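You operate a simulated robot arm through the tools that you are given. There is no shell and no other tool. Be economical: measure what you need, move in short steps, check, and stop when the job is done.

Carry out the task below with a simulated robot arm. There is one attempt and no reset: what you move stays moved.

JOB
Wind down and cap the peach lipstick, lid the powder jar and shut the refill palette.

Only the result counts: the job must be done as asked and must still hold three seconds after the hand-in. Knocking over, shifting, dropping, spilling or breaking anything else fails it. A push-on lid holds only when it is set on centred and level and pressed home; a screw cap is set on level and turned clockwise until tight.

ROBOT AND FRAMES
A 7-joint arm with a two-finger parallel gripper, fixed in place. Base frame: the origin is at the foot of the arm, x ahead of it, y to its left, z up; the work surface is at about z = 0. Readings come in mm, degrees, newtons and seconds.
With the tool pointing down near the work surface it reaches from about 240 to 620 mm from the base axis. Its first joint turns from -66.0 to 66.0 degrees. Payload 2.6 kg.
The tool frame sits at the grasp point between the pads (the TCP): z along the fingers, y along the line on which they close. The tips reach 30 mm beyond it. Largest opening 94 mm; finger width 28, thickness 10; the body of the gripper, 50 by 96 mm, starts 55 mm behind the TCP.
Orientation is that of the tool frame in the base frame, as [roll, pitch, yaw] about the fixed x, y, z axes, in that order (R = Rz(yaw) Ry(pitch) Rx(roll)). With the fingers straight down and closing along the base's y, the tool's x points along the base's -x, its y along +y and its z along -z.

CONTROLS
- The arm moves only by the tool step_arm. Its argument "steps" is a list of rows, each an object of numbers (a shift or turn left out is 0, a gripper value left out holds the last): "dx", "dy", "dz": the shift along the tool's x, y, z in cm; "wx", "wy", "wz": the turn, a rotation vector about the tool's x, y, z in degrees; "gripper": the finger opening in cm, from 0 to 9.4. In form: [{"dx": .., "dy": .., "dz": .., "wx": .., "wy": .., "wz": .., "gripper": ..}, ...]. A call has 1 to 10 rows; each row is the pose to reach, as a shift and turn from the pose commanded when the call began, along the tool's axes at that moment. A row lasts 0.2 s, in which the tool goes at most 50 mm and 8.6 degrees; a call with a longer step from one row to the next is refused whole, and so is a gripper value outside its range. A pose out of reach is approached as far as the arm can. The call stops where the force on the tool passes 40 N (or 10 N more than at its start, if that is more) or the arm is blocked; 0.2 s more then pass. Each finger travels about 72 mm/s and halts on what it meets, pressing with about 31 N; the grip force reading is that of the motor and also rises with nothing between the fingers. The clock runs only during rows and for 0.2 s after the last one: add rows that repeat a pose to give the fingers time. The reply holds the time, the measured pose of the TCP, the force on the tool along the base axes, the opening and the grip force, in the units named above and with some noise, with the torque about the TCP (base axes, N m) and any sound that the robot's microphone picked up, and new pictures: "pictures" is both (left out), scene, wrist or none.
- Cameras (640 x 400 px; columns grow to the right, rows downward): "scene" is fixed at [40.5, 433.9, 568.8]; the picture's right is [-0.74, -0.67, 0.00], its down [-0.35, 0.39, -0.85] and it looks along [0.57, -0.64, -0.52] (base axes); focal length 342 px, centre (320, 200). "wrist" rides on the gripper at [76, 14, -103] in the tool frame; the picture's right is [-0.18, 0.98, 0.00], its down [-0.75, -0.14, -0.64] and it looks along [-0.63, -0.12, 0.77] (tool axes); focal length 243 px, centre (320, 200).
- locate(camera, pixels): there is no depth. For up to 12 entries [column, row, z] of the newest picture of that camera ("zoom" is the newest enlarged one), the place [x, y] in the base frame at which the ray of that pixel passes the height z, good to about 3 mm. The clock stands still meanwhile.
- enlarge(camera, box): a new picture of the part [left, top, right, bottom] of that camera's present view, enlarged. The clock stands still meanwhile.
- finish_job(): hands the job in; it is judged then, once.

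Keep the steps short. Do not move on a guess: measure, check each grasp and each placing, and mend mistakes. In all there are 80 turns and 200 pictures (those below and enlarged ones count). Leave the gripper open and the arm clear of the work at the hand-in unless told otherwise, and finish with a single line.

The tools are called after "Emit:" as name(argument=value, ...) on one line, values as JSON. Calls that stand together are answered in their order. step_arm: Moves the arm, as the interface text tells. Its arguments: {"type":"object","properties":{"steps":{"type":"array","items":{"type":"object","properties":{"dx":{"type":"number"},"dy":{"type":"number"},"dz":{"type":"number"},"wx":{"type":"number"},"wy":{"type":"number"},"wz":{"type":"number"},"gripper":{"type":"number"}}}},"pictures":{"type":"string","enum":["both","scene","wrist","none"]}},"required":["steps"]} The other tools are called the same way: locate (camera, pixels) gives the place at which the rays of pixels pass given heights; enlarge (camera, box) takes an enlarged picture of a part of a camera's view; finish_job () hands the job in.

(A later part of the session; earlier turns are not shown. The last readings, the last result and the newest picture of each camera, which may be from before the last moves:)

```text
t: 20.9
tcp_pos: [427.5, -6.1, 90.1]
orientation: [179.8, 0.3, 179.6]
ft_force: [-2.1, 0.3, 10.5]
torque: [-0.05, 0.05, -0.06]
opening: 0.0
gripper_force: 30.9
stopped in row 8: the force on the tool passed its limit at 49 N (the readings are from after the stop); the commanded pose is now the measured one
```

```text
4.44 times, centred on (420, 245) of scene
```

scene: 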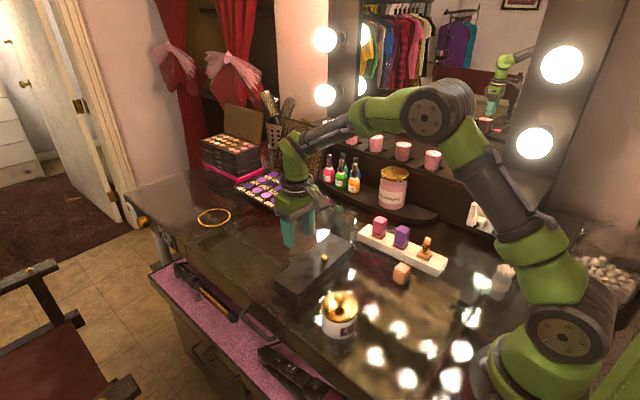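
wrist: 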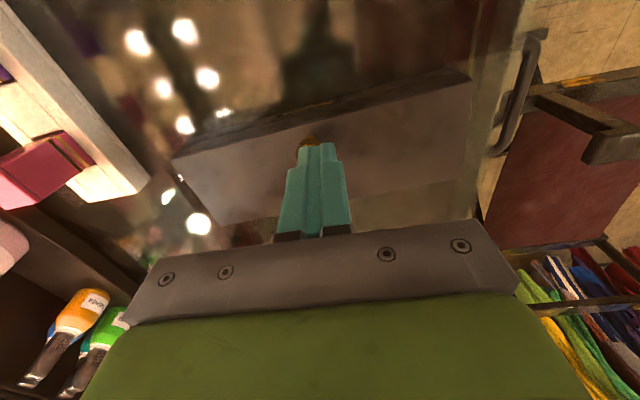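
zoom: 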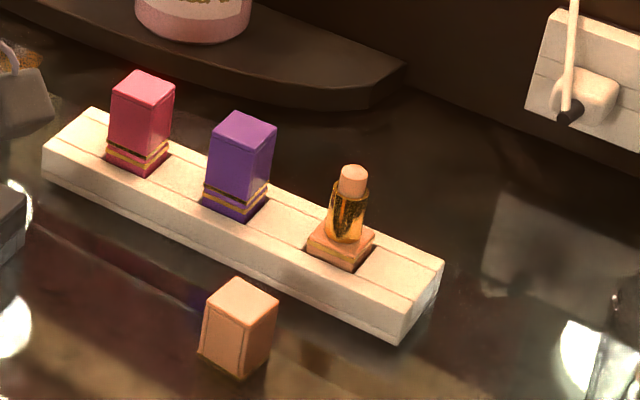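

A row was too long; resending with shorter steps.

Emit:
step_arm(steps=[{"dz": -4}, {"dz": -8}, {"dx": 2.7, "dy": -3.6, "dz": -9, "gripper": 6}, {"dx": 5.4, "dy": -7.2, "dz": -9}, {"dx": 8.1, "dy": -10.8, "dz": -9}, {"dx": 10.8, "dy": -14.4, "dz": -9}, {"dx": 13.5, "dy": -18, "dz": -9}, {"dx": 15, "dy": -20, "dz": -9}, {"dx": 15, "dy": -20, "dz": -9}])

Emit:
enlarge(camera="wrist", box=[230, 30, 430, 190])

```text
t: 22.9
tcp_pos: [274.8, -204.7, 178.8]
orientation: [179.9, 0.2, 179.5]
ft_force: [0.4, 0.1, 0.3]
torque: [0.03, -0.01, -0.02]
opening: 59.7
gripper_force: 0.1
```

scene: 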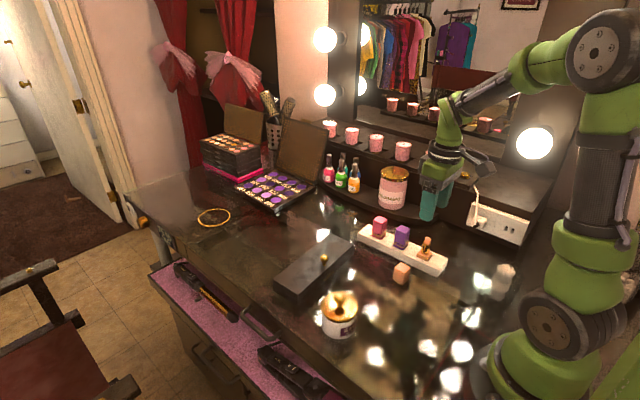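
wrist: 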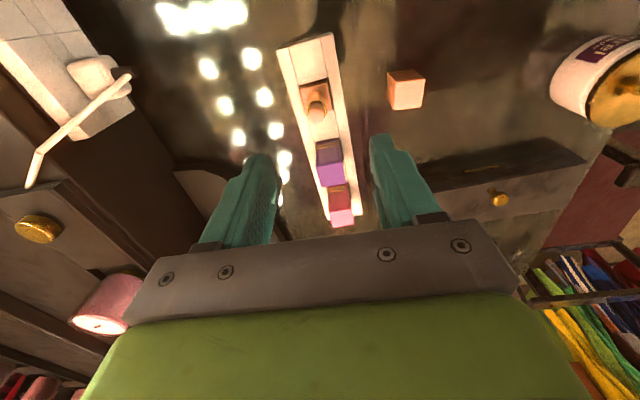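

```text
2.50 times, centred on (330, 110) of wrist
```

zoom: 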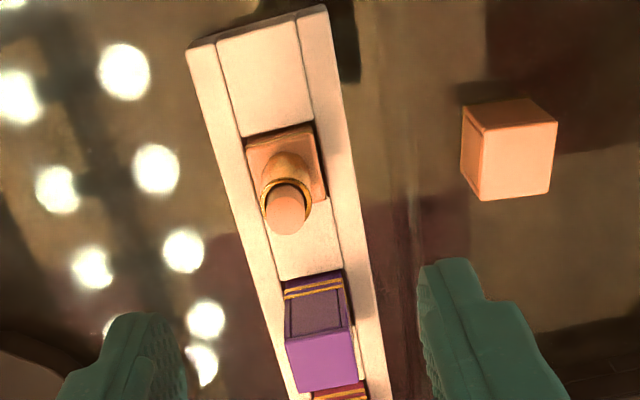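

Measuring tube, base, neighbour, and rack positions.

Emit:
locate(camera="wrist", pixels=[[316.8, 111.2, 50], [316.8, 111.2, 56], [316.4, 96, 28], [316.8, 114, 72], [328, 145, 25], [277, 50, 20], [333, 33, 20], [358, 190, 20], [388.8, 81.2, 35], [418, 78, 35], [421.2, 107, 35], [392, 110, 35]])

Emit:
locate(camera="scene", pixels=[[427, 239, 56], [427, 239, 50], [427, 237, 72], [426, 257, 28], [426, 257, 20], [427.3, 241, 56], [401, 248, 25], [404, 230, 60], [404, 230, 70]])

```text
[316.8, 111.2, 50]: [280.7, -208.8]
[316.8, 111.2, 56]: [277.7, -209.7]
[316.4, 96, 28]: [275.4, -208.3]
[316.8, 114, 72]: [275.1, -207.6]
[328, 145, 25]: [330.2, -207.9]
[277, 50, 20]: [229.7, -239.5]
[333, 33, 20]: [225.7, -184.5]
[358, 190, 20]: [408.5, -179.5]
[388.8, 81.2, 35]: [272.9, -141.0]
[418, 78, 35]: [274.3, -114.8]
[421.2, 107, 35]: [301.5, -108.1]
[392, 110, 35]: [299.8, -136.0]
```

```text
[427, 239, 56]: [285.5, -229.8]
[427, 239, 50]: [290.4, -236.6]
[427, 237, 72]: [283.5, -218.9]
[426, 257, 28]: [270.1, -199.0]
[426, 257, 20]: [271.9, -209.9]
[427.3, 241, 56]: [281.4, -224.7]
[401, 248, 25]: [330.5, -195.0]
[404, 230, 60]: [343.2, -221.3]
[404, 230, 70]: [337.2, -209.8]
```

Emit:
locate(camera="scene", pixels=[[470, 225, 0], [525, 245, 0], [470, 225, 40], [478, 181, 80], [478, 181, 110], [478, 181, 140], [545, 205, 100], [545, 205, 130], [403, 158, 130]])

Emit:
locate(camera="wrist", pixels=[[122, 90, 60], [122, 90, 100], [170, 205, 80], [170, 205, 110], [40, 228, 110], [40, 228, 140], [215, 165, 20]])

```text
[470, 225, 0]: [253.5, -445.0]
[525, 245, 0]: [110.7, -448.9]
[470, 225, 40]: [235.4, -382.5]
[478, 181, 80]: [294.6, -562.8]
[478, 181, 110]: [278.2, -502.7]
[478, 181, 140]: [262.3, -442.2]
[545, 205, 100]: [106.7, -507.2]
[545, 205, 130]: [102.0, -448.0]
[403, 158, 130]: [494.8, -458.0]
```

```text
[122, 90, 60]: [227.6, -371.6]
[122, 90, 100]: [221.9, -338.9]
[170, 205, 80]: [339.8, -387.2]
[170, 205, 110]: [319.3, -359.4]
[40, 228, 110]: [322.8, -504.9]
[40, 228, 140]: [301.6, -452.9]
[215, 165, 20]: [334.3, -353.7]
```

The ledge is far back (y<-340), so there's room. Tube axis is ≈ (276,-208.5), gold from z≈35 to ≈65. Descending to TCP z≈90 first for a closer look.

Emit:
step_arm(steps=[{"dx": -0.15, "dy": -0.38, "dz": 4}, {"dx": -0.15, "dy": -0.38, "dz": 8}, {"dx": -0.15, "dy": -0.38, "dz": 8.8}, {"dx": -0.15, "dy": -0.38, "dz": 8.8}])

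Emit:
enlarge(camera="wrist", box=[230, 60, 410, 220])

Emit:
enlarge(camera="scene", box=[385, 205, 465, 275])

```text
t: 23.9
tcp_pos: [277.1, -209.5, 88.9]
orientation: [179.9, 0.3, 179.6]
ft_force: [-0.2, -0.2, 0.5]
torque: [-0.01, -0.02, 0.0]
opening: 60.2
gripper_force: 0.0
```

scene: 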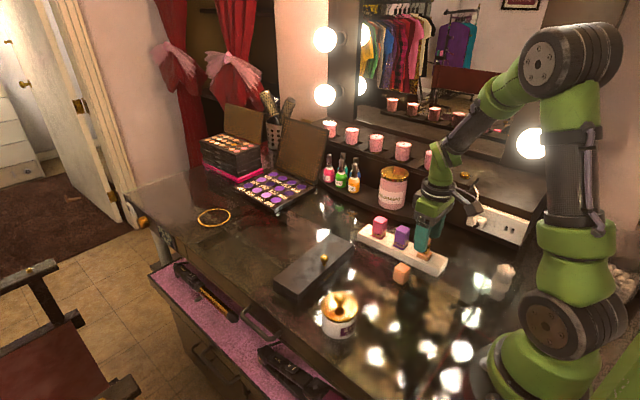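
wrist: 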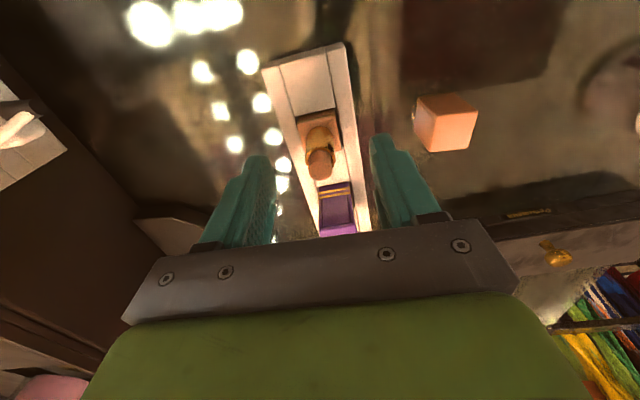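

```text
2.50 times, centred on (320, 140) of wrist
```

zoom: 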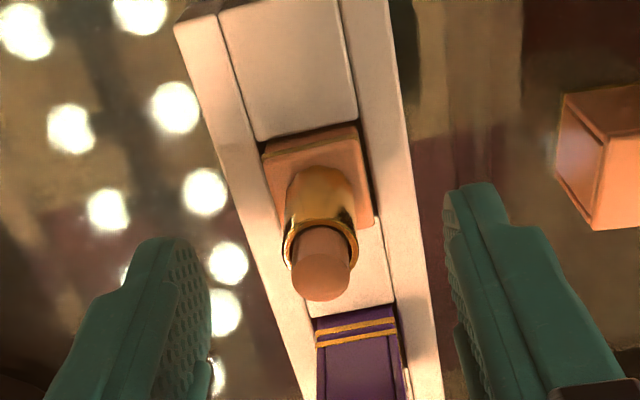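

```text
5.71 times, centred on (425, 240) of scene
```

zoom: 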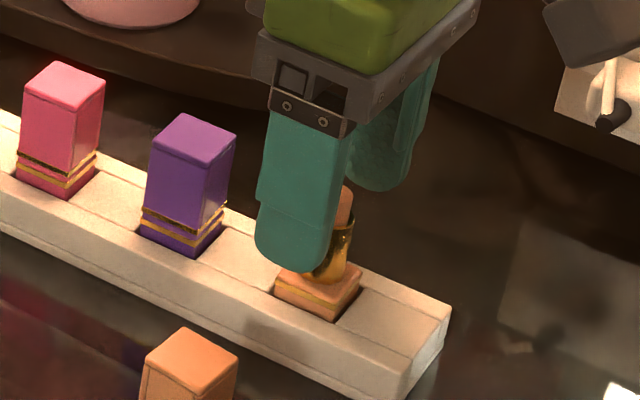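

Emit:
locate(camera="wrist", pixels=[[320, 157, 60], [320, 157, 66], [320, 170, 74], [320, 170, 80], [318, 130, 32]])

Emit:
locate(camera="scene", pixels=[[426, 245, 60], [426, 245, 66], [425, 252, 40]])

```text
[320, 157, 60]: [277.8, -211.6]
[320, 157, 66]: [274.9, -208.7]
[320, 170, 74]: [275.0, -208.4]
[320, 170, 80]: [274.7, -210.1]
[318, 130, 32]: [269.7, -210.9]
```

```text
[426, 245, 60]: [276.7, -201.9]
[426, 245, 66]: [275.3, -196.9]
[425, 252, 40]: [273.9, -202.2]
```

Tube axis ≈ (275,-209), between the fingers. Descending 17 mm more (tips ≈ z 42) and closing on the gold tube.

Emit:
step_arm(steps=[{"dx": 0.2, "dz": 0.9}, {"dx": 0.2, "dz": 1.7}, {"dx": 0.2, "dz": 1.7, "gripper": 3}, {"dx": 0.2, "dz": 1.7, "gripper": 0.8}, {"dx": 0.2, "dz": 1.7, "gripper": 0.8}, {"dx": 0.2, "dz": 1.7, "gripper": 0.8}])

Emit:
enlarge(camera="wrist", box=[260, 90, 380, 210])

Emit:
enlarge(camera="scene", box=[385, 205, 465, 275])

```text
t: 25.2
tcp_pos: [274.0, -206.6, 73.8]
orientation: [179.9, 0.1, 179.5]
ft_force: [-0.1, -0.1, -0.4]
torque: [0.02, 0.01, 0.0]
opening: 16.5
gripper_force: 30.7
```

scene: 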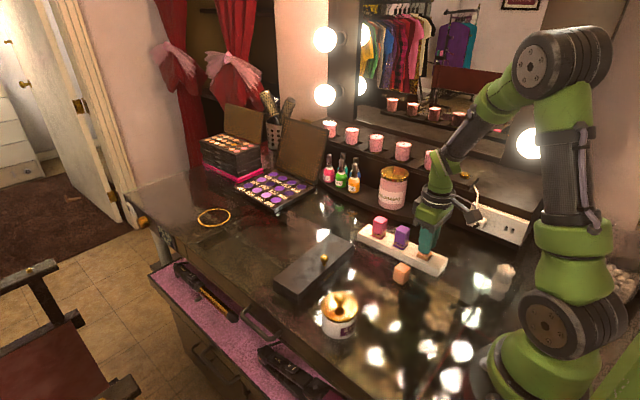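
wrist: 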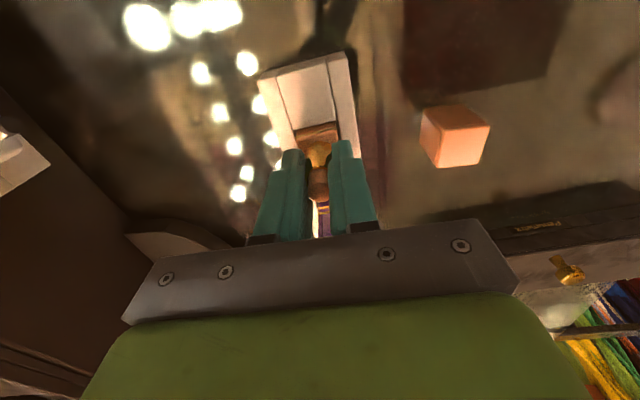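

```text
3.33 times, centred on (320, 150) of wrist
```

zoom: 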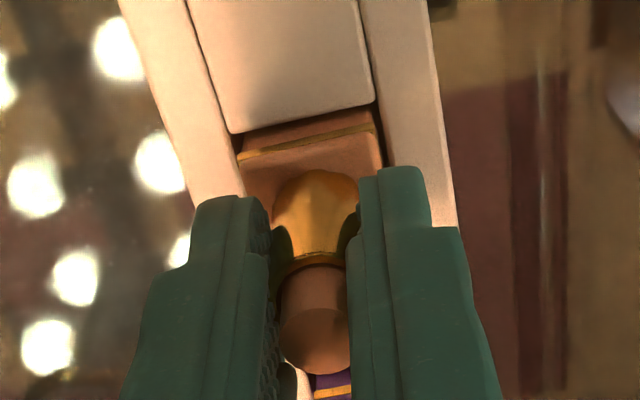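

```text
5.71 times, centred on (425, 240) of scene
```

zoom: 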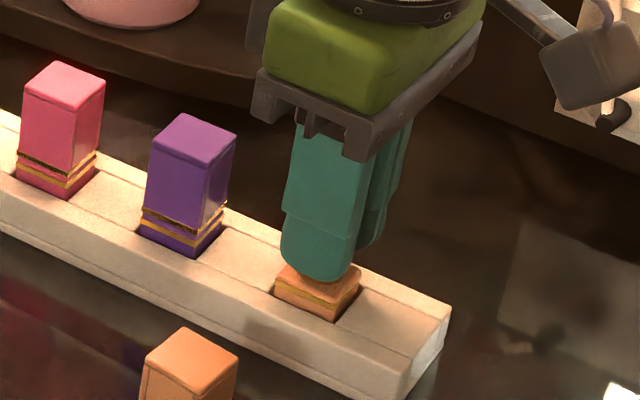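

Tube gripped (16.5 mm). Test turn: 40° counter-clockwise from above (negative wz), then look at the bullet.

Emit:
step_arm(steps=[{"wz": -8}, {"wz": -16}, {"wz": -24}, {"wz": -32}, {"wz": -40}, {"wz": -40}])

Emit:
enlarge(camera="wrist", box=[260, 90, 380, 210])

Emit:
enlarge(camera="scene", box=[385, 205, 465, 275])

```text
t: 26.6
tcp_pos: [274.8, -209.5, 74.3]
orientation: [180.0, 0.2, -140.3]
ft_force: [-0.2, -1.9, -0.1]
torque: [-0.07, 0.0, -0.02]
opening: 16.4
gripper_force: 31.0
```

scene: 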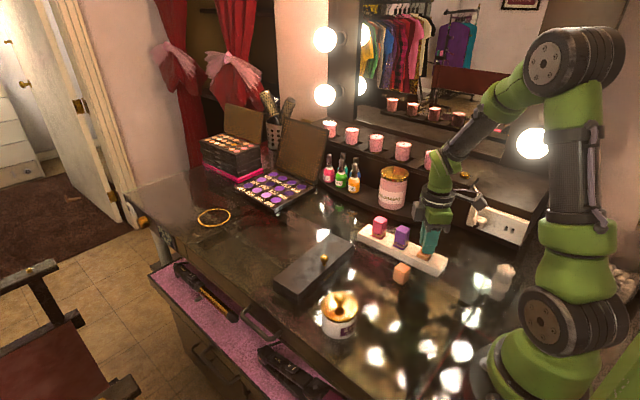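
wrist: 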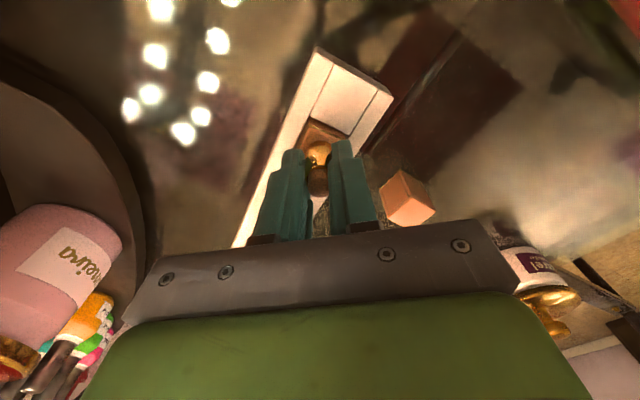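

```text
3.33 times, centred on (320, 150) of wrist
```

zoom: 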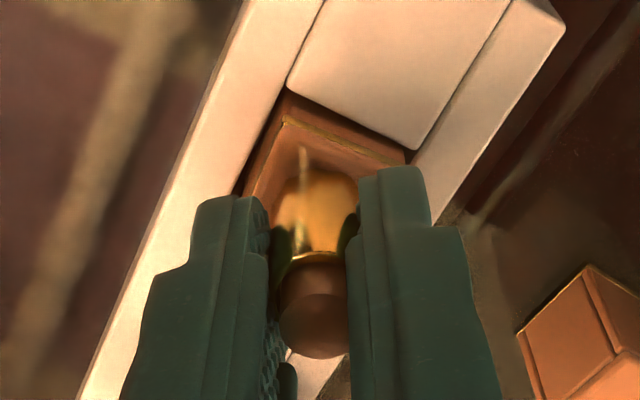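

```text
5.71 times, centred on (425, 240) of scene
```

zoom: 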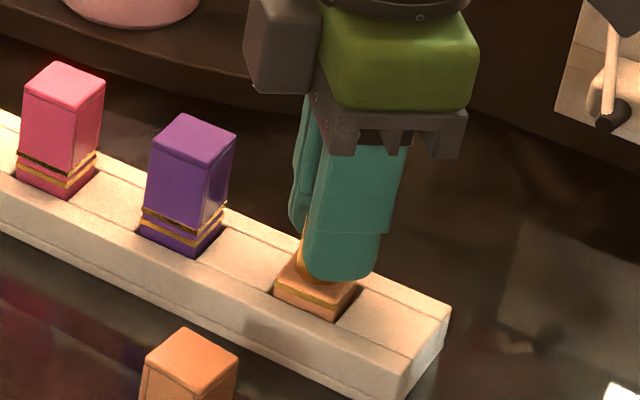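

The base stays in its slot and the bullet got shorter (tip row 375→358 in zoom): right direction. Continuing another 75°.

Emit:
step_arm(steps=[{"wz": -8.5}, {"wz": -17}, {"wz": -25.5}, {"wz": -34}, {"wz": -42.5}, {"wz": -51}, {"wz": -59.5}, {"wz": -68}, {"wz": -76}, {"wz": -76}], pictures="wrist")

Emit:
enlarge(camera="wrist", box=[260, 90, 380, 210])

```text
t: 28.9
tcp_pos: [275.3, -208.5, 74.4]
orientation: [-179.8, 0.0, -64.3]
ft_force: [2.6, -0.2, -0.3]
torque: [0.01, -0.19, -0.04]
opening: 16.4
gripper_force: 31.4
```

wrist: 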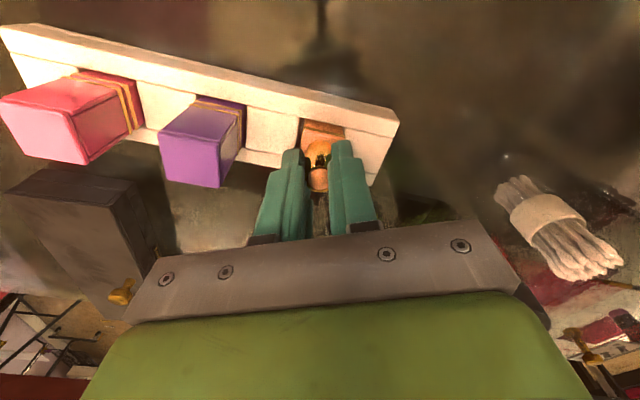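

```text
3.33 times, centred on (320, 150) of wrist
```

zoom: 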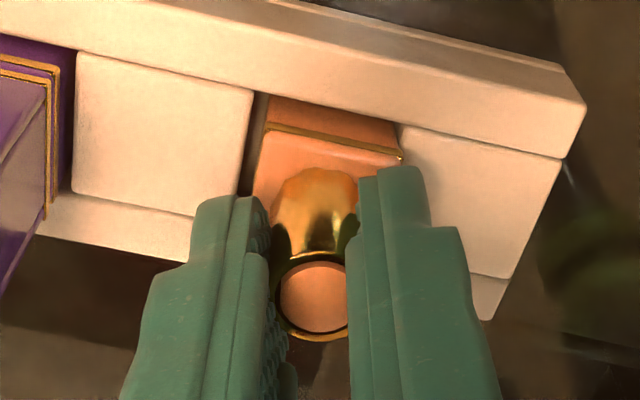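

Bullet is nearly flush with the rim after ~116°. Continuing 60° more, watching for a stop.

Emit:
step_arm(steps=[{"wz": -8.5}, {"wz": -17}, {"wz": -25.5}, {"wz": -34}, {"wz": -42.5}, {"wz": -51}, {"wz": -59}, {"wz": -59}], pictures="wrist")

Emit:
enlarge(camera="wrist", box=[260, 90, 380, 210])

```text
t: 29.8
tcp_pos: [287.1, -200.1, 63.7]
orientation: [179.5, -1.1, -34.0]
ft_force: [0.1, 0.2, 9.7]
torque: [0.24, -0.09, -0.04]
opening: 17.4
gripper_force: 31.4
out of reach, approached as far as the arm can: row 3, 4
stopped in row 4: the force on the tool passed its limit at 85 N (the readings are from after the stop); the commanded pose is now the measured one
```

wrist: 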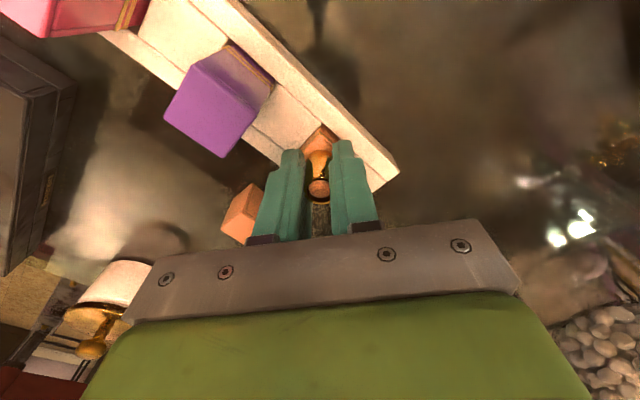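

```text
3.33 times, centred on (320, 150) of wrist
```

zoom: 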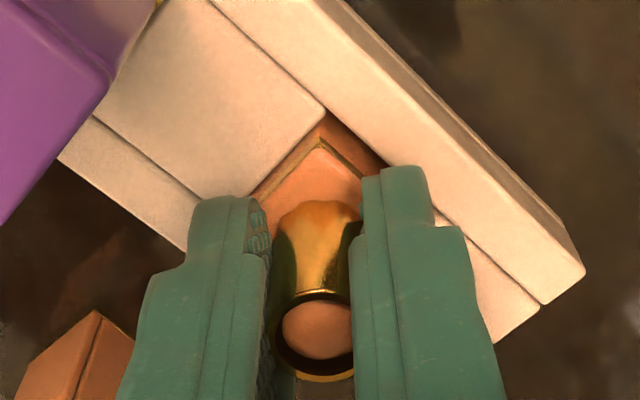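

The wrist limit was reached and the arm strayed (~12 mm). I'll release right away, rise straight up, and check the rack.

Emit:
step_arm(steps=[{"gripper": 3}, {"gripper": 4}, {"gripper": 4, "dz": -2}, {"gripper": 4, "dz": -5}, {"gripper": 4, "dz": -8}])

Emit:
enlarge(camera="scene", box=[340, 200, 480, 290])

Emit:
enlarge(camera="wrist", box=[230, 60, 410, 220])

```text
t: 31.0
tcp_pos: [311.0, -176.2, 107.3]
orientation: [179.2, -0.8, -34.3]
ft_force: [-0.2, 0.0, 0.1]
torque: [0.03, -0.02, -0.03]
opening: 40.1
gripper_force: 0.1
out of reach, approached as far as the arm can: row 3, 4, 5
```

scene: 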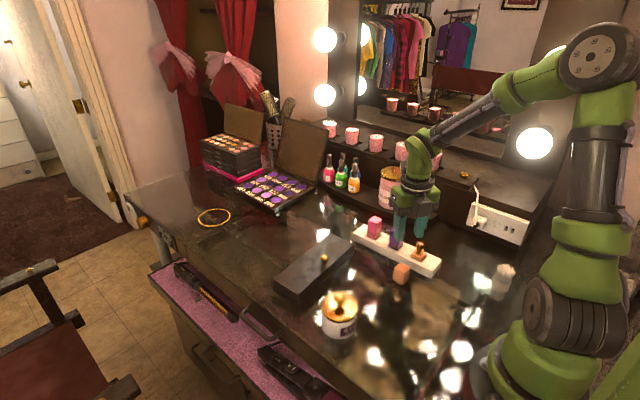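
wrist: 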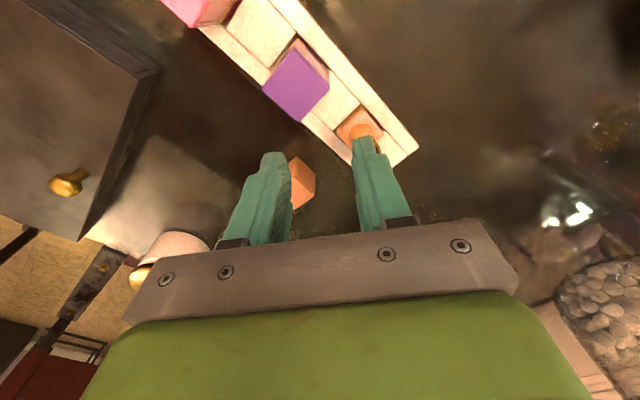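

```text
4.44 times, centred on (410, 245) of scene
```

zoom: 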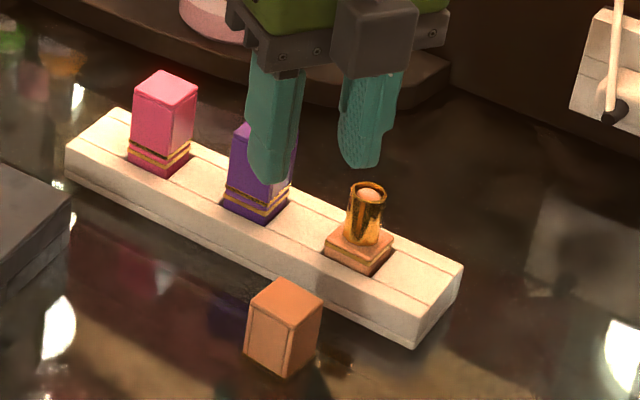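

```text
2.50 times, centred on (320, 140) of wrist
```

zoom: 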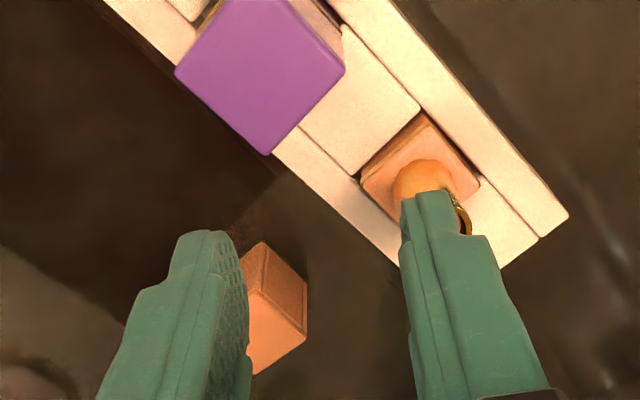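

The bullet is now level with the rim, but the rack was dragged ~12 mm toward (+x,+y). I'll push it back later. First, unwinding the wrist into its range, staying high.

Emit:
step_arm(steps=[{"wz": 4, "dz": -1}, {"wz": 12, "dz": -2}, {"wz": 20, "dz": -3}, {"wz": 28, "dz": -3}, {"wz": 36, "dz": -3}, {"wz": 36, "dz": -3}])

```text
t: 32.4
tcp_pos: [312.7, -175.6, 136.7]
orientation: [-179.9, -0.9, -70.2]
ft_force: [-0.7, -0.2, -0.1]
torque: [0.01, 0.03, -0.01]
opening: 39.7
gripper_force: 0.1
```

scene: 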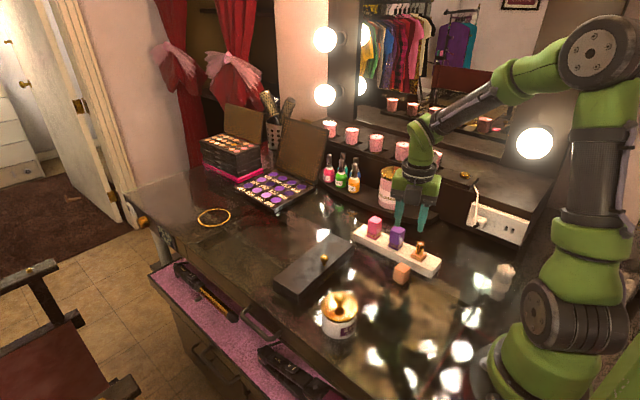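
wrist: 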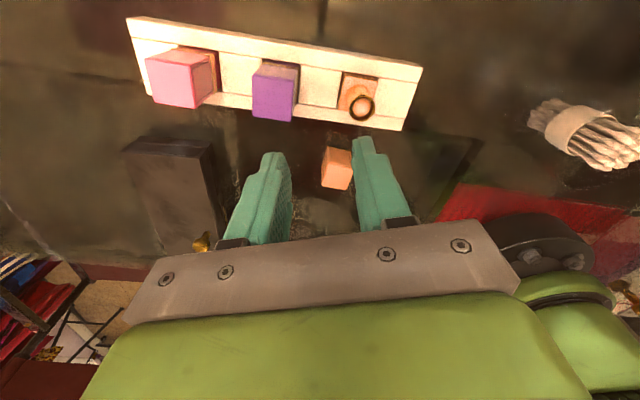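

Emit:
enlarge(camera="wrist", box=[300, 40, 440, 150])

Emit:
locate(camera="wrist", pixels=[[361, 107, 62], [357.5, 96, 32], [422, 67, 20], [404, 130, 20], [130, 17, 20], [150, 95, 20]])

Emit:
locate(camera="scene", pixels=[[441.2, 259.5, 20], [430.5, 278.5, 0], [354.5, 233, 20], [446.5, 258.8, 20], [438, 277.5, 0], [359, 233, 20]])

```text
3.64 times, centred on (370, 95) of wrist
```

zoom: 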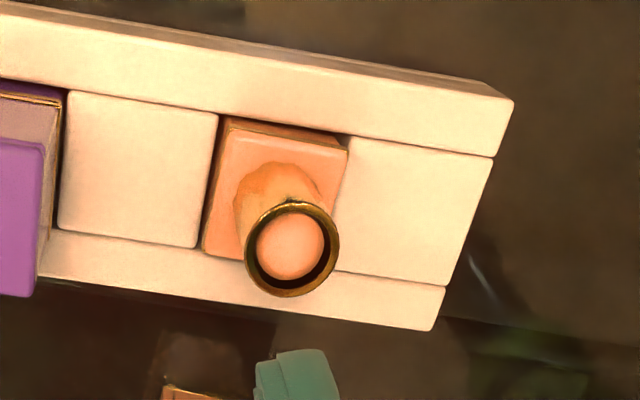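

```text
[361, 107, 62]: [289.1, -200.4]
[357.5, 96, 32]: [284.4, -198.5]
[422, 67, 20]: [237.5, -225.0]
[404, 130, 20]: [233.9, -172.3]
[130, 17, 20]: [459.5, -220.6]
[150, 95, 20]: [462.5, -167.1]
```

```text
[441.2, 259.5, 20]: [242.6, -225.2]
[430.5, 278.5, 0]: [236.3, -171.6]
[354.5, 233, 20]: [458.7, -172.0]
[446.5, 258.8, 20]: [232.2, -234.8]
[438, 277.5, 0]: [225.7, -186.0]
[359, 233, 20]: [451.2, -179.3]
```

Bullet now sits slightly inside the rim. Rack shift is about (+10,+9.5) mm. Plan: rewind the wrist, wind the bullet fully home, then grip the rack by its sides and put it back. Rewinding the wrist 110°.

Emit:
step_arm(steps=[{"wz": 8.5, "dz": -1}, {"wz": 17, "dz": -2}, {"wz": 25.5, "dz": -2}, {"wz": 34, "dz": -2}, {"wz": 42.5, "dz": -2}, {"wz": 51, "dz": -2}, {"wz": 59.5, "dz": -2}, {"wz": 68, "dz": -2}, {"wz": 76.5, "dz": -2}, {"wz": 85, "dz": -2}], pictures="none")

Emit:
step_arm(steps=[{"wz": 8.5}, {"wz": 17}, {"wz": 25.5}, {"wz": 34}, {"wz": 42.5}, {"wz": 51}, {"wz": 51}], pictures="wrist")

```text
t: 34.6
tcp_pos: [311.6, -175.8, 157.3]
orientation: [-179.0, 0.0, -155.1]
ft_force: [-0.2, 0.6, 0.3]
torque: [0.02, -0.02, 0.01]
opening: 39.7
gripper_force: 0.0
```

```text
t: 36.2
tcp_pos: [311.9, -175.7, 156.6]
orientation: [-179.4, 0.9, 153.7]
ft_force: [0.5, -0.6, -0.6]
torque: [-0.01, 0.02, -0.01]
opening: 40.0
gripper_force: 0.0
```

wrist: 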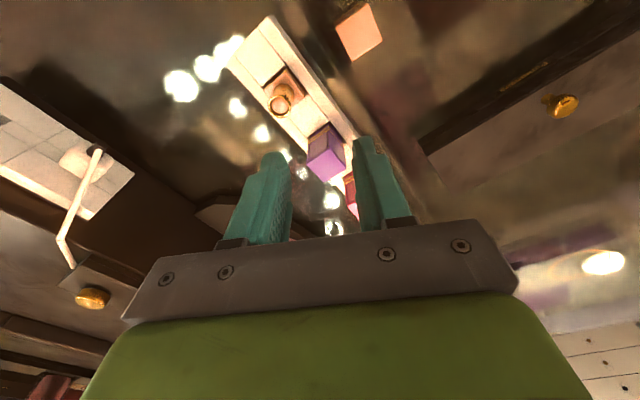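

Tilt of ~1° crept in; I'll correct it (wx -0.6, wy +0.9) and move over the tube at ≈(287,-200).

Emit:
step_arm(steps=[{"wx": -0.6, "wy": 0.9}, {"wx": -0.6, "wy": 0.9, "dx": 1.15, "dy": -3.3}, {"wx": -0.6, "wy": 0.9, "dx": 1.15, "dy": -3.3, "dz": 3}, {"wx": -0.6, "wy": 0.9, "dx": 1.15, "dy": -3.3, "dz": 6}, {"wx": -0.6, "wy": 0.9, "dx": 1.15, "dy": -3.3, "dz": 6}], pictures="wrist")

Emit:
enlarge(camera="wrist", box=[230, 60, 410, 220])

```text
t: 37.4
tcp_pos: [287.4, -201.5, 98.3]
orientation: [-179.9, -0.1, 153.9]
ft_force: [-0.3, 0.5, 0.1]
torque: [0.04, 0.03, -0.01]
opening: 39.9
gripper_force: 0.0
```

wrist: 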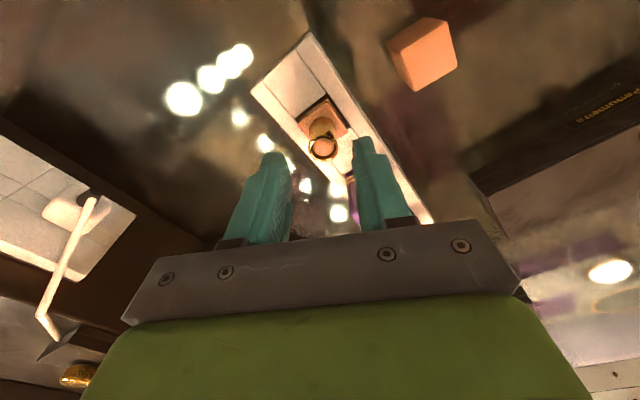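

```text
2.50 times, centred on (320, 140) of wrist
```

zoom: 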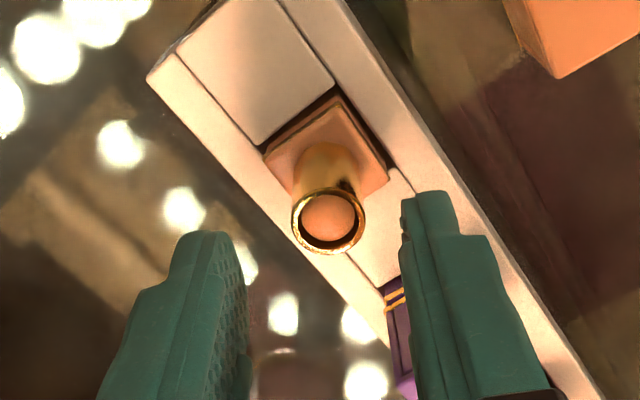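

Emit:
locate(camera="wrist", pixels=[[323.2, 148.8, 58], [323.2, 148.8, 63], [323.2, 148.8, 67], [320, 122, 30]])

```text
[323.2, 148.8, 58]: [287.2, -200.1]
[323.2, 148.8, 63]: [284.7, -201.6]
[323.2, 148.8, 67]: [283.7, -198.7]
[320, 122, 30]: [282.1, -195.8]
```

Tube at ≈(285.5,-200.5). Correcting 2 mm, descending 25 mm, gripping, then turning 70° counter-clockwise.

Emit:
step_arm(steps=[{"dx": 0.2, "dz": 1.2}, {"dx": 0.2, "dz": 2.5}, {"dx": 0.2, "dz": 2.5, "gripper": 0.8}, {"dx": 0.2, "dz": 2.5, "gripper": 0.8}, {"dx": 0.2, "dz": 2.5, "gripper": 0.8}], pictures="none")

Emit:
step_arm(steps=[{"wz": -8}, {"wz": -16}, {"wz": -24}, {"wz": -32}, {"wz": -40}, {"wz": -48}, {"wz": -48}], pictures="wrist")

Emit:
enlarge(camera="wrist", box=[260, 90, 380, 210])

```text
t: 38.6
tcp_pos: [286.3, -199.9, 72.6]
orientation: [180.0, -0.2, 153.9]
ft_force: [-0.6, 1.9, -0.4]
torque: [0.06, 0.0, -0.03]
opening: 16.4
gripper_force: 30.6
```

```text
t: 40.2
tcp_pos: [286.3, -200.6, 72.8]
orientation: [179.8, -0.1, -157.9]
ft_force: [0.0, 0.1, 1.5]
torque: [-0.08, 0.03, -0.03]
opening: 16.9
gripper_force: 30.9
```

wrist: 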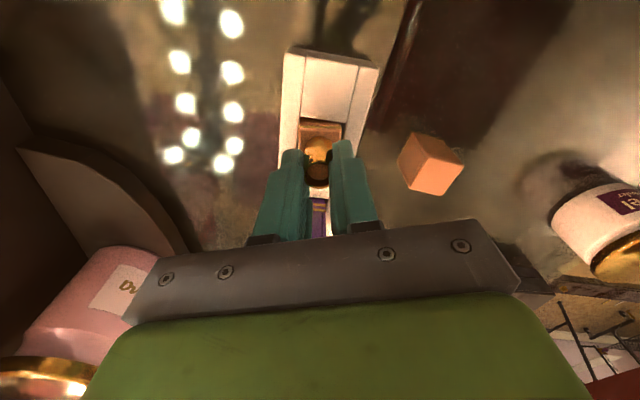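

```text
3.33 times, centred on (320, 150) of wrist
```

zoom: 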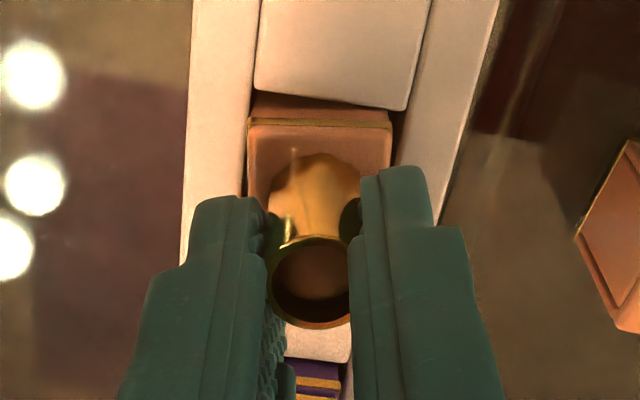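

Bullet is clearly recessing. Another 60° to find the end stop.

Emit:
step_arm(steps=[{"wz": -8}, {"wz": -16}, {"wz": -24}, {"wz": -32}, {"wz": -40}, {"wz": -48}, {"wz": -56}, {"wz": -64}, {"wz": -64}])

Emit:
enlarge(camera="wrist", box=[260, 90, 380, 210])

Emit:
enlarge(camera="scene", box=[340, 200, 480, 290])

```text
t: 42.2
tcp_pos: [285.4, -200.6, 71.5]
orientation: [179.9, 0.1, -93.8]
ft_force: [-0.7, -0.8, -0.5]
torque: [-0.06, 0.11, -0.03]
opening: 16.6
gripper_force: 30.6
```

scene: 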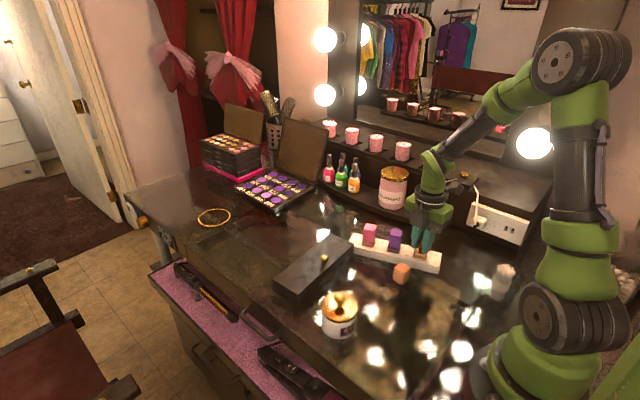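
wrist: 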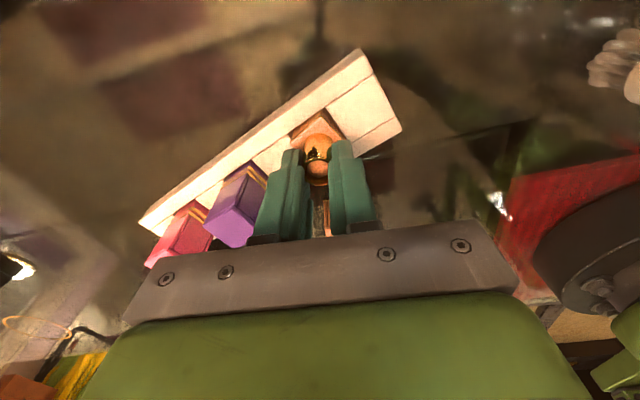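

```text
3.33 times, centred on (320, 150) of wrist
```

zoom: 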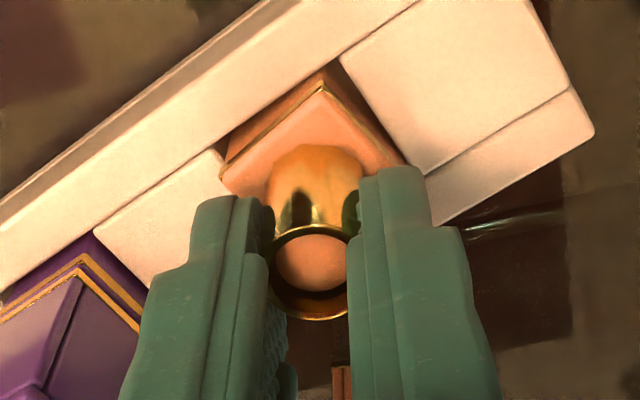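

```text
4.44 times, centred on (410, 245) of scene
```

zoom: 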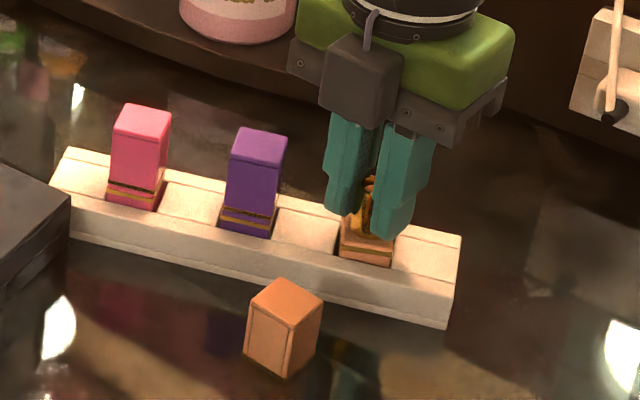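

The end stop was reached: the bullet is fully down, but the rack then turned ~20° with it. I'll release, rise, and measure the rack to restore its pose.

Emit:
step_arm(steps=[{"gripper": 4}, {"gripper": 4}, {"gripper": 4, "dz": -2.5}, {"dz": -6}, {"dz": -10}, {"dz": -14}, {"dz": -14}])

```text
t: 43.8
tcp_pos: [283.9, -200.5, 212.1]
orientation: [179.9, 0.2, -94.0]
ft_force: [-0.4, -0.7, 0.2]
torque: [0.0, 0.02, 0.0]
opening: 40.2
gripper_force: 0.2
```

scene: 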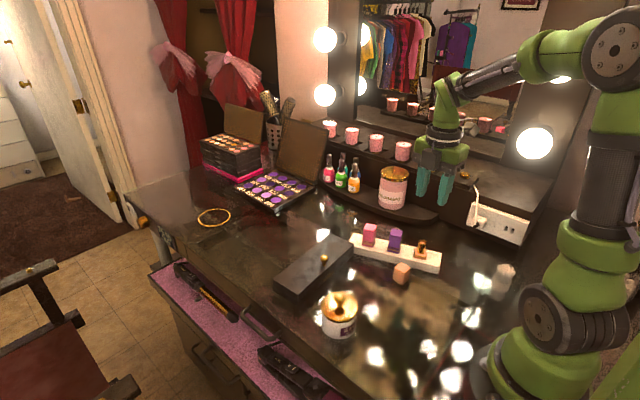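
wrist: 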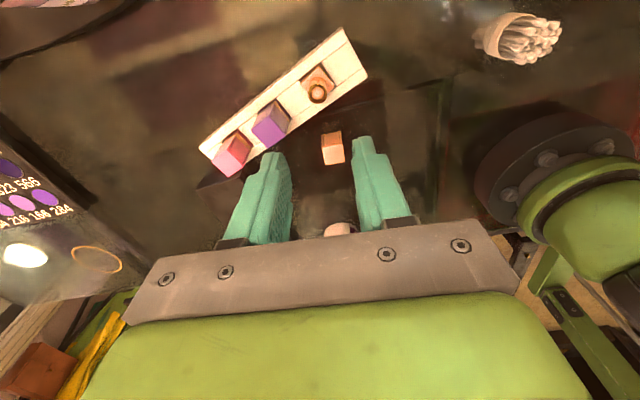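

Emit:
enlarge(camera="wrist", box=[190, 15, 390, 185])

Emit:
locate(camera="wrist", pixels=[[343, 28, 20], [368, 75, 20], [200, 148, 20], [318, 92, 62]])

Emit:
enlarge(camera="scene", box=[340, 200, 480, 290])

```text
2.35 times, centred on (290, 100) of wrist
```

zoom: 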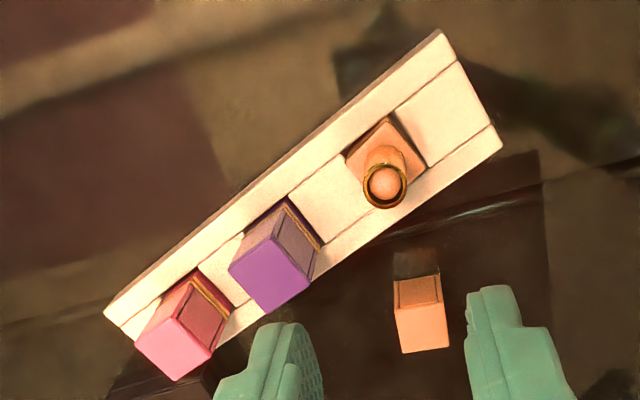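

```text
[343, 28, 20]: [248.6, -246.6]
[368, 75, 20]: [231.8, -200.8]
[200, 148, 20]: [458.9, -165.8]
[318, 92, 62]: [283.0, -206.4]
```

```text
4.44 times, centred on (410, 245) of scene
```

zoom: 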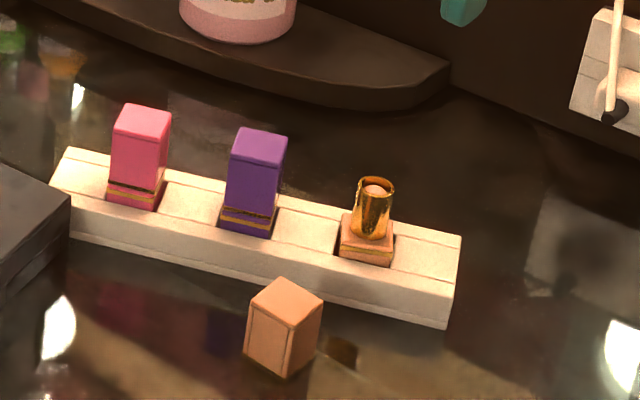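

Rack direction is now ≈21° (originally ≈1.5°). Near-end centre was (228,-211.5) and is now (240,-224). I'll grip the rack across its width near that end (yaw -159°). Rotating the wrist and moving above (273,-211).

Emit:
step_arm(steps=[{"wz": 8.2, "gripper": 8}, {"wz": 16.4}, {"wz": 24.6}, {"wz": 32.8}, {"wz": 41}, {"wz": 49.2, "dz": 2}, {"wz": 57.4, "dz": 4}, {"wz": 65, "dz": 6}, {"wz": 65, "dz": 8}, {"wz": 65, "dz": 8}], pictures="wrist")

```text
t: 46.0
tcp_pos: [284.9, -199.8, 132.3]
orientation: [179.9, -0.1, -159.1]
ft_force: [0.0, -1.2, 0.0]
torque: [-0.02, 0.01, 0.01]
opening: 79.7
gripper_force: 0.1
```

wrist: 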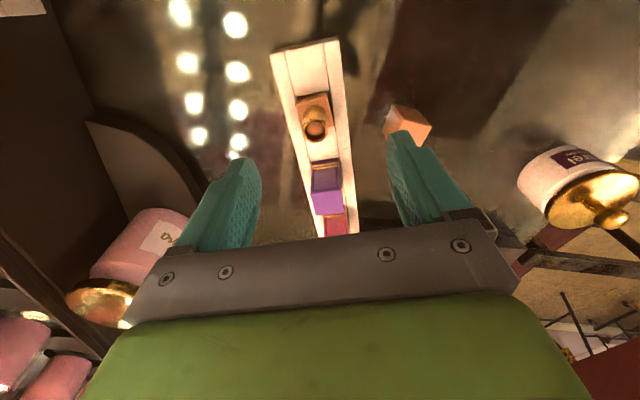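

Emit:
enlarge(camera="wrist", box=[250, 20, 370, 140])

Emit:
locate(camera="wrist", pixels=[[271, 54, 20], [338, 38, 20], [315, 128, 62], [328, 205, 80], [358, 228, 20], [320, 235, 20]])

Emit:
locate(camera="scene", pixels=[[441, 253, 20], [437.5, 273.5, 0], [355, 234, 20], [347.5, 242.3, 20], [440, 254, 15], [438, 264.5, 20]])

```text
3.33 times, centred on (310, 80) of wrist
```

zoom: 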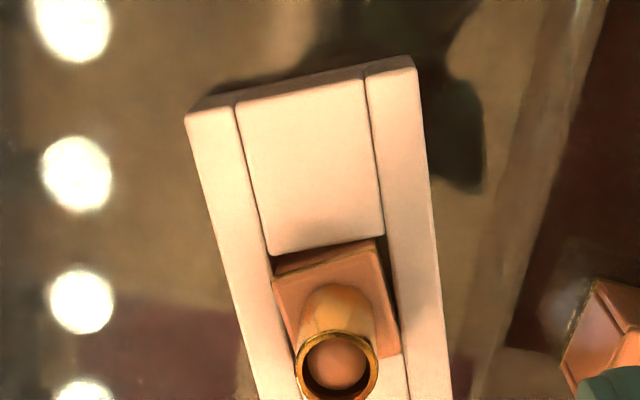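

```text
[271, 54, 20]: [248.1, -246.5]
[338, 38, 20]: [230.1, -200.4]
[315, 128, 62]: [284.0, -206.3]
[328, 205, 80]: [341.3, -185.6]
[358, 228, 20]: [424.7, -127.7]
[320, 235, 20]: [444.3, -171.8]
```

```text
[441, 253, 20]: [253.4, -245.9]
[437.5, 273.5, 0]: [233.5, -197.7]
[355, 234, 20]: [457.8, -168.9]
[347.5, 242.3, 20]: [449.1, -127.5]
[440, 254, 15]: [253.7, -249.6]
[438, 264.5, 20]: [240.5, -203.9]
```

Consistent measurements. Shifting to the grip spot and descending so the tips are at z≈9 either side of the rack.

Emit:
step_arm(steps=[{"dx": 1.5, "dy": -0.6}, {"dx": 1.5, "dy": -0.6, "dz": 4}, {"dx": 1.5, "dy": -0.6, "dz": 7.5}, {"dx": 1.5, "dy": -0.6, "dz": 9.3}, {"dx": 1.5, "dy": -0.6, "dz": 9.3}])

```text
t: 47.2
tcp_pos: [272.2, -210.9, 38.7]
orientation: [180.0, -0.1, -159.1]
ft_force: [0.2, 0.7, 0.1]
torque: [0.02, -0.01, -0.02]
opening: 79.9
gripper_force: 0.1
```

scene: 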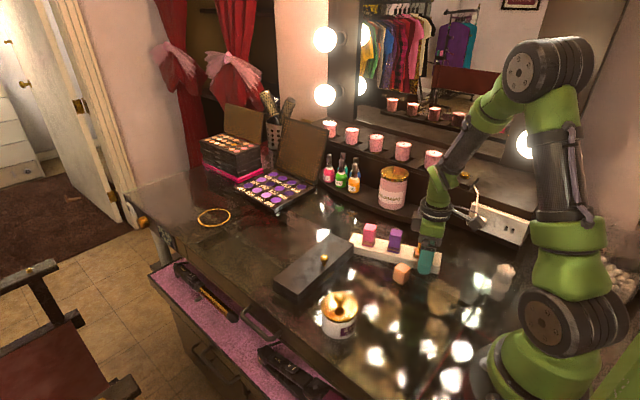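
wrist: 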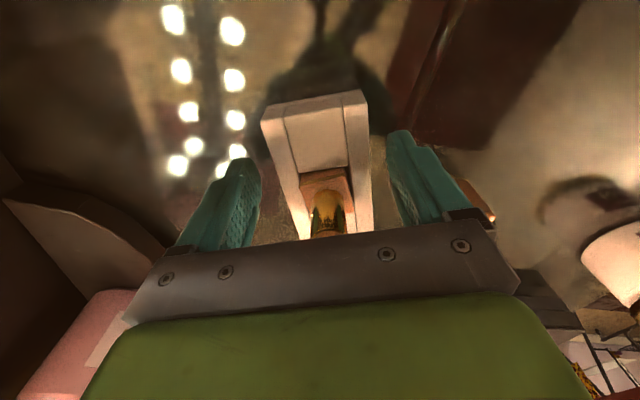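

Fingers flank the rack and nothing is touching. Closing gently in stages.

Emit:
step_arm(steps=[{"gripper": 6.5}, {"gripper": 6}, {"gripper": 5.5}, {"gripper": 5}, {"gripper": 4.5}, {"gripper": 4.3}, {"gripper": 4.3}], pictures="wrist")

```text
t: 48.8
tcp_pos: [273.3, -210.0, 39.4]
orientation: [179.9, -0.1, -159.0]
ft_force: [-2.1, 2.1, -0.9]
torque: [0.1, 0.11, 0.11]
opening: 53.5
gripper_force: 30.9
```

wrist: 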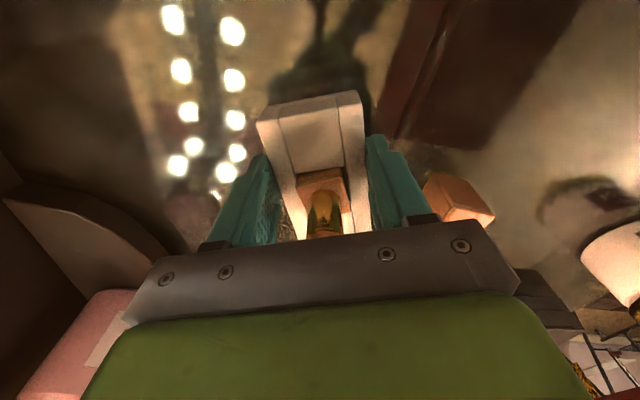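

Rack gripped at 53.5 mm. Sliding it back along the surface: rotate 19.5° clockwise and shift (-10,-0.5) mm.

Emit:
step_arm(steps=[{"wz": 3, "dx": 0.15, "dy": 0.05}, {"wz": 6, "dx": 0.3, "dy": 0.1}, {"wz": 9, "dx": 0.45, "dy": 0.15}, {"wz": 12, "dx": 0.6, "dy": 0.2}, {"wz": 15, "dx": 0.75, "dy": 0.25}, {"wz": 17.5, "dx": 0.85, "dy": 0.3}, {"wz": 19.5, "dx": 0.95, "dy": 0.31}, {"wz": 19.5, "dx": 0.95, "dy": 0.31}])

Emit:
enlarge(camera="scene", box=[340, 200, 480, 290])

```text
t: 50.6
tcp_pos: [265.3, -212.4, 39.3]
orientation: [-179.9, -0.1, -178.8]
ft_force: [0.5, -0.4, 6.4]
torque: [0.36, 0.2, 0.09]
opening: 53.7
gripper_force: 30.5
```

scene: 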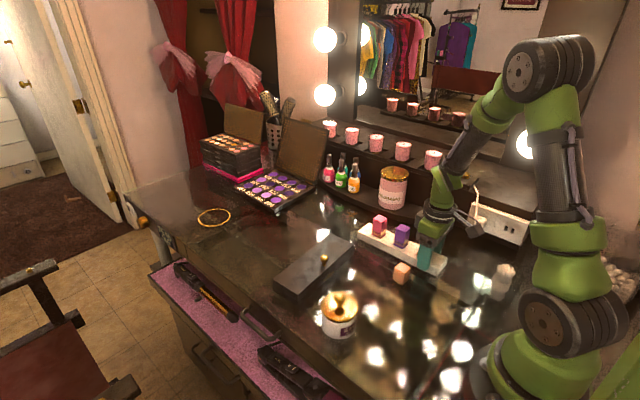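
wrist: 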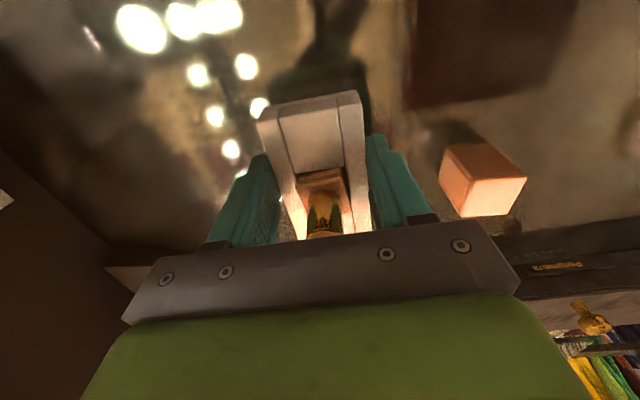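

```text
4.44 times, centred on (410, 245) of scene
```

zoom: 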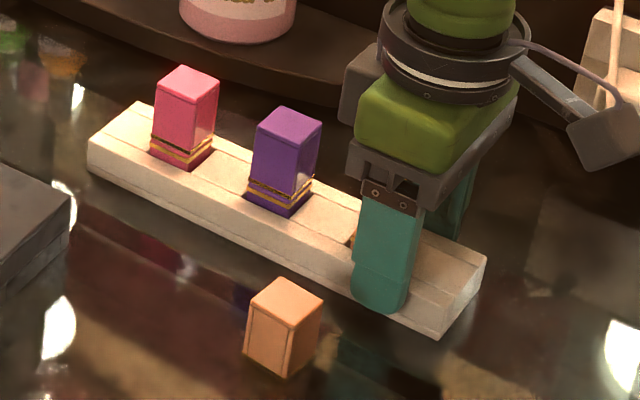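

Nearly perfect; comparing corners with the original crop, the rack needs about (-3,+3) mm more. Applying it.

Emit:
step_arm(steps=[{"dx": 0.15, "dy": 0.15}, {"dx": 0.3, "dy": 0.3}, {"dx": 0.3, "dy": 0.3}], pictures="none")

Emit:
enlarge(camera="scene", box=[340, 200, 480, 290])

```text
t: 51.4
tcp_pos: [261.1, -209.2, 39.2]
orientation: [179.9, -0.1, -178.6]
ft_force: [1.2, -2.9, 0.2]
torque: [-0.28, -0.7, -0.31]
opening: 53.6
gripper_force: 31.1
```

```text
4.44 times, centred on (410, 245) of scene
```

zoom: 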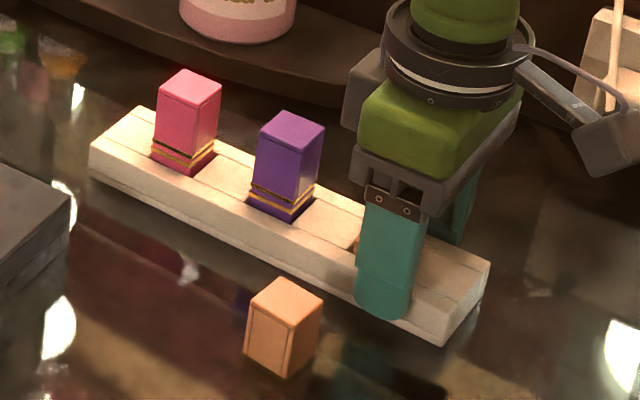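

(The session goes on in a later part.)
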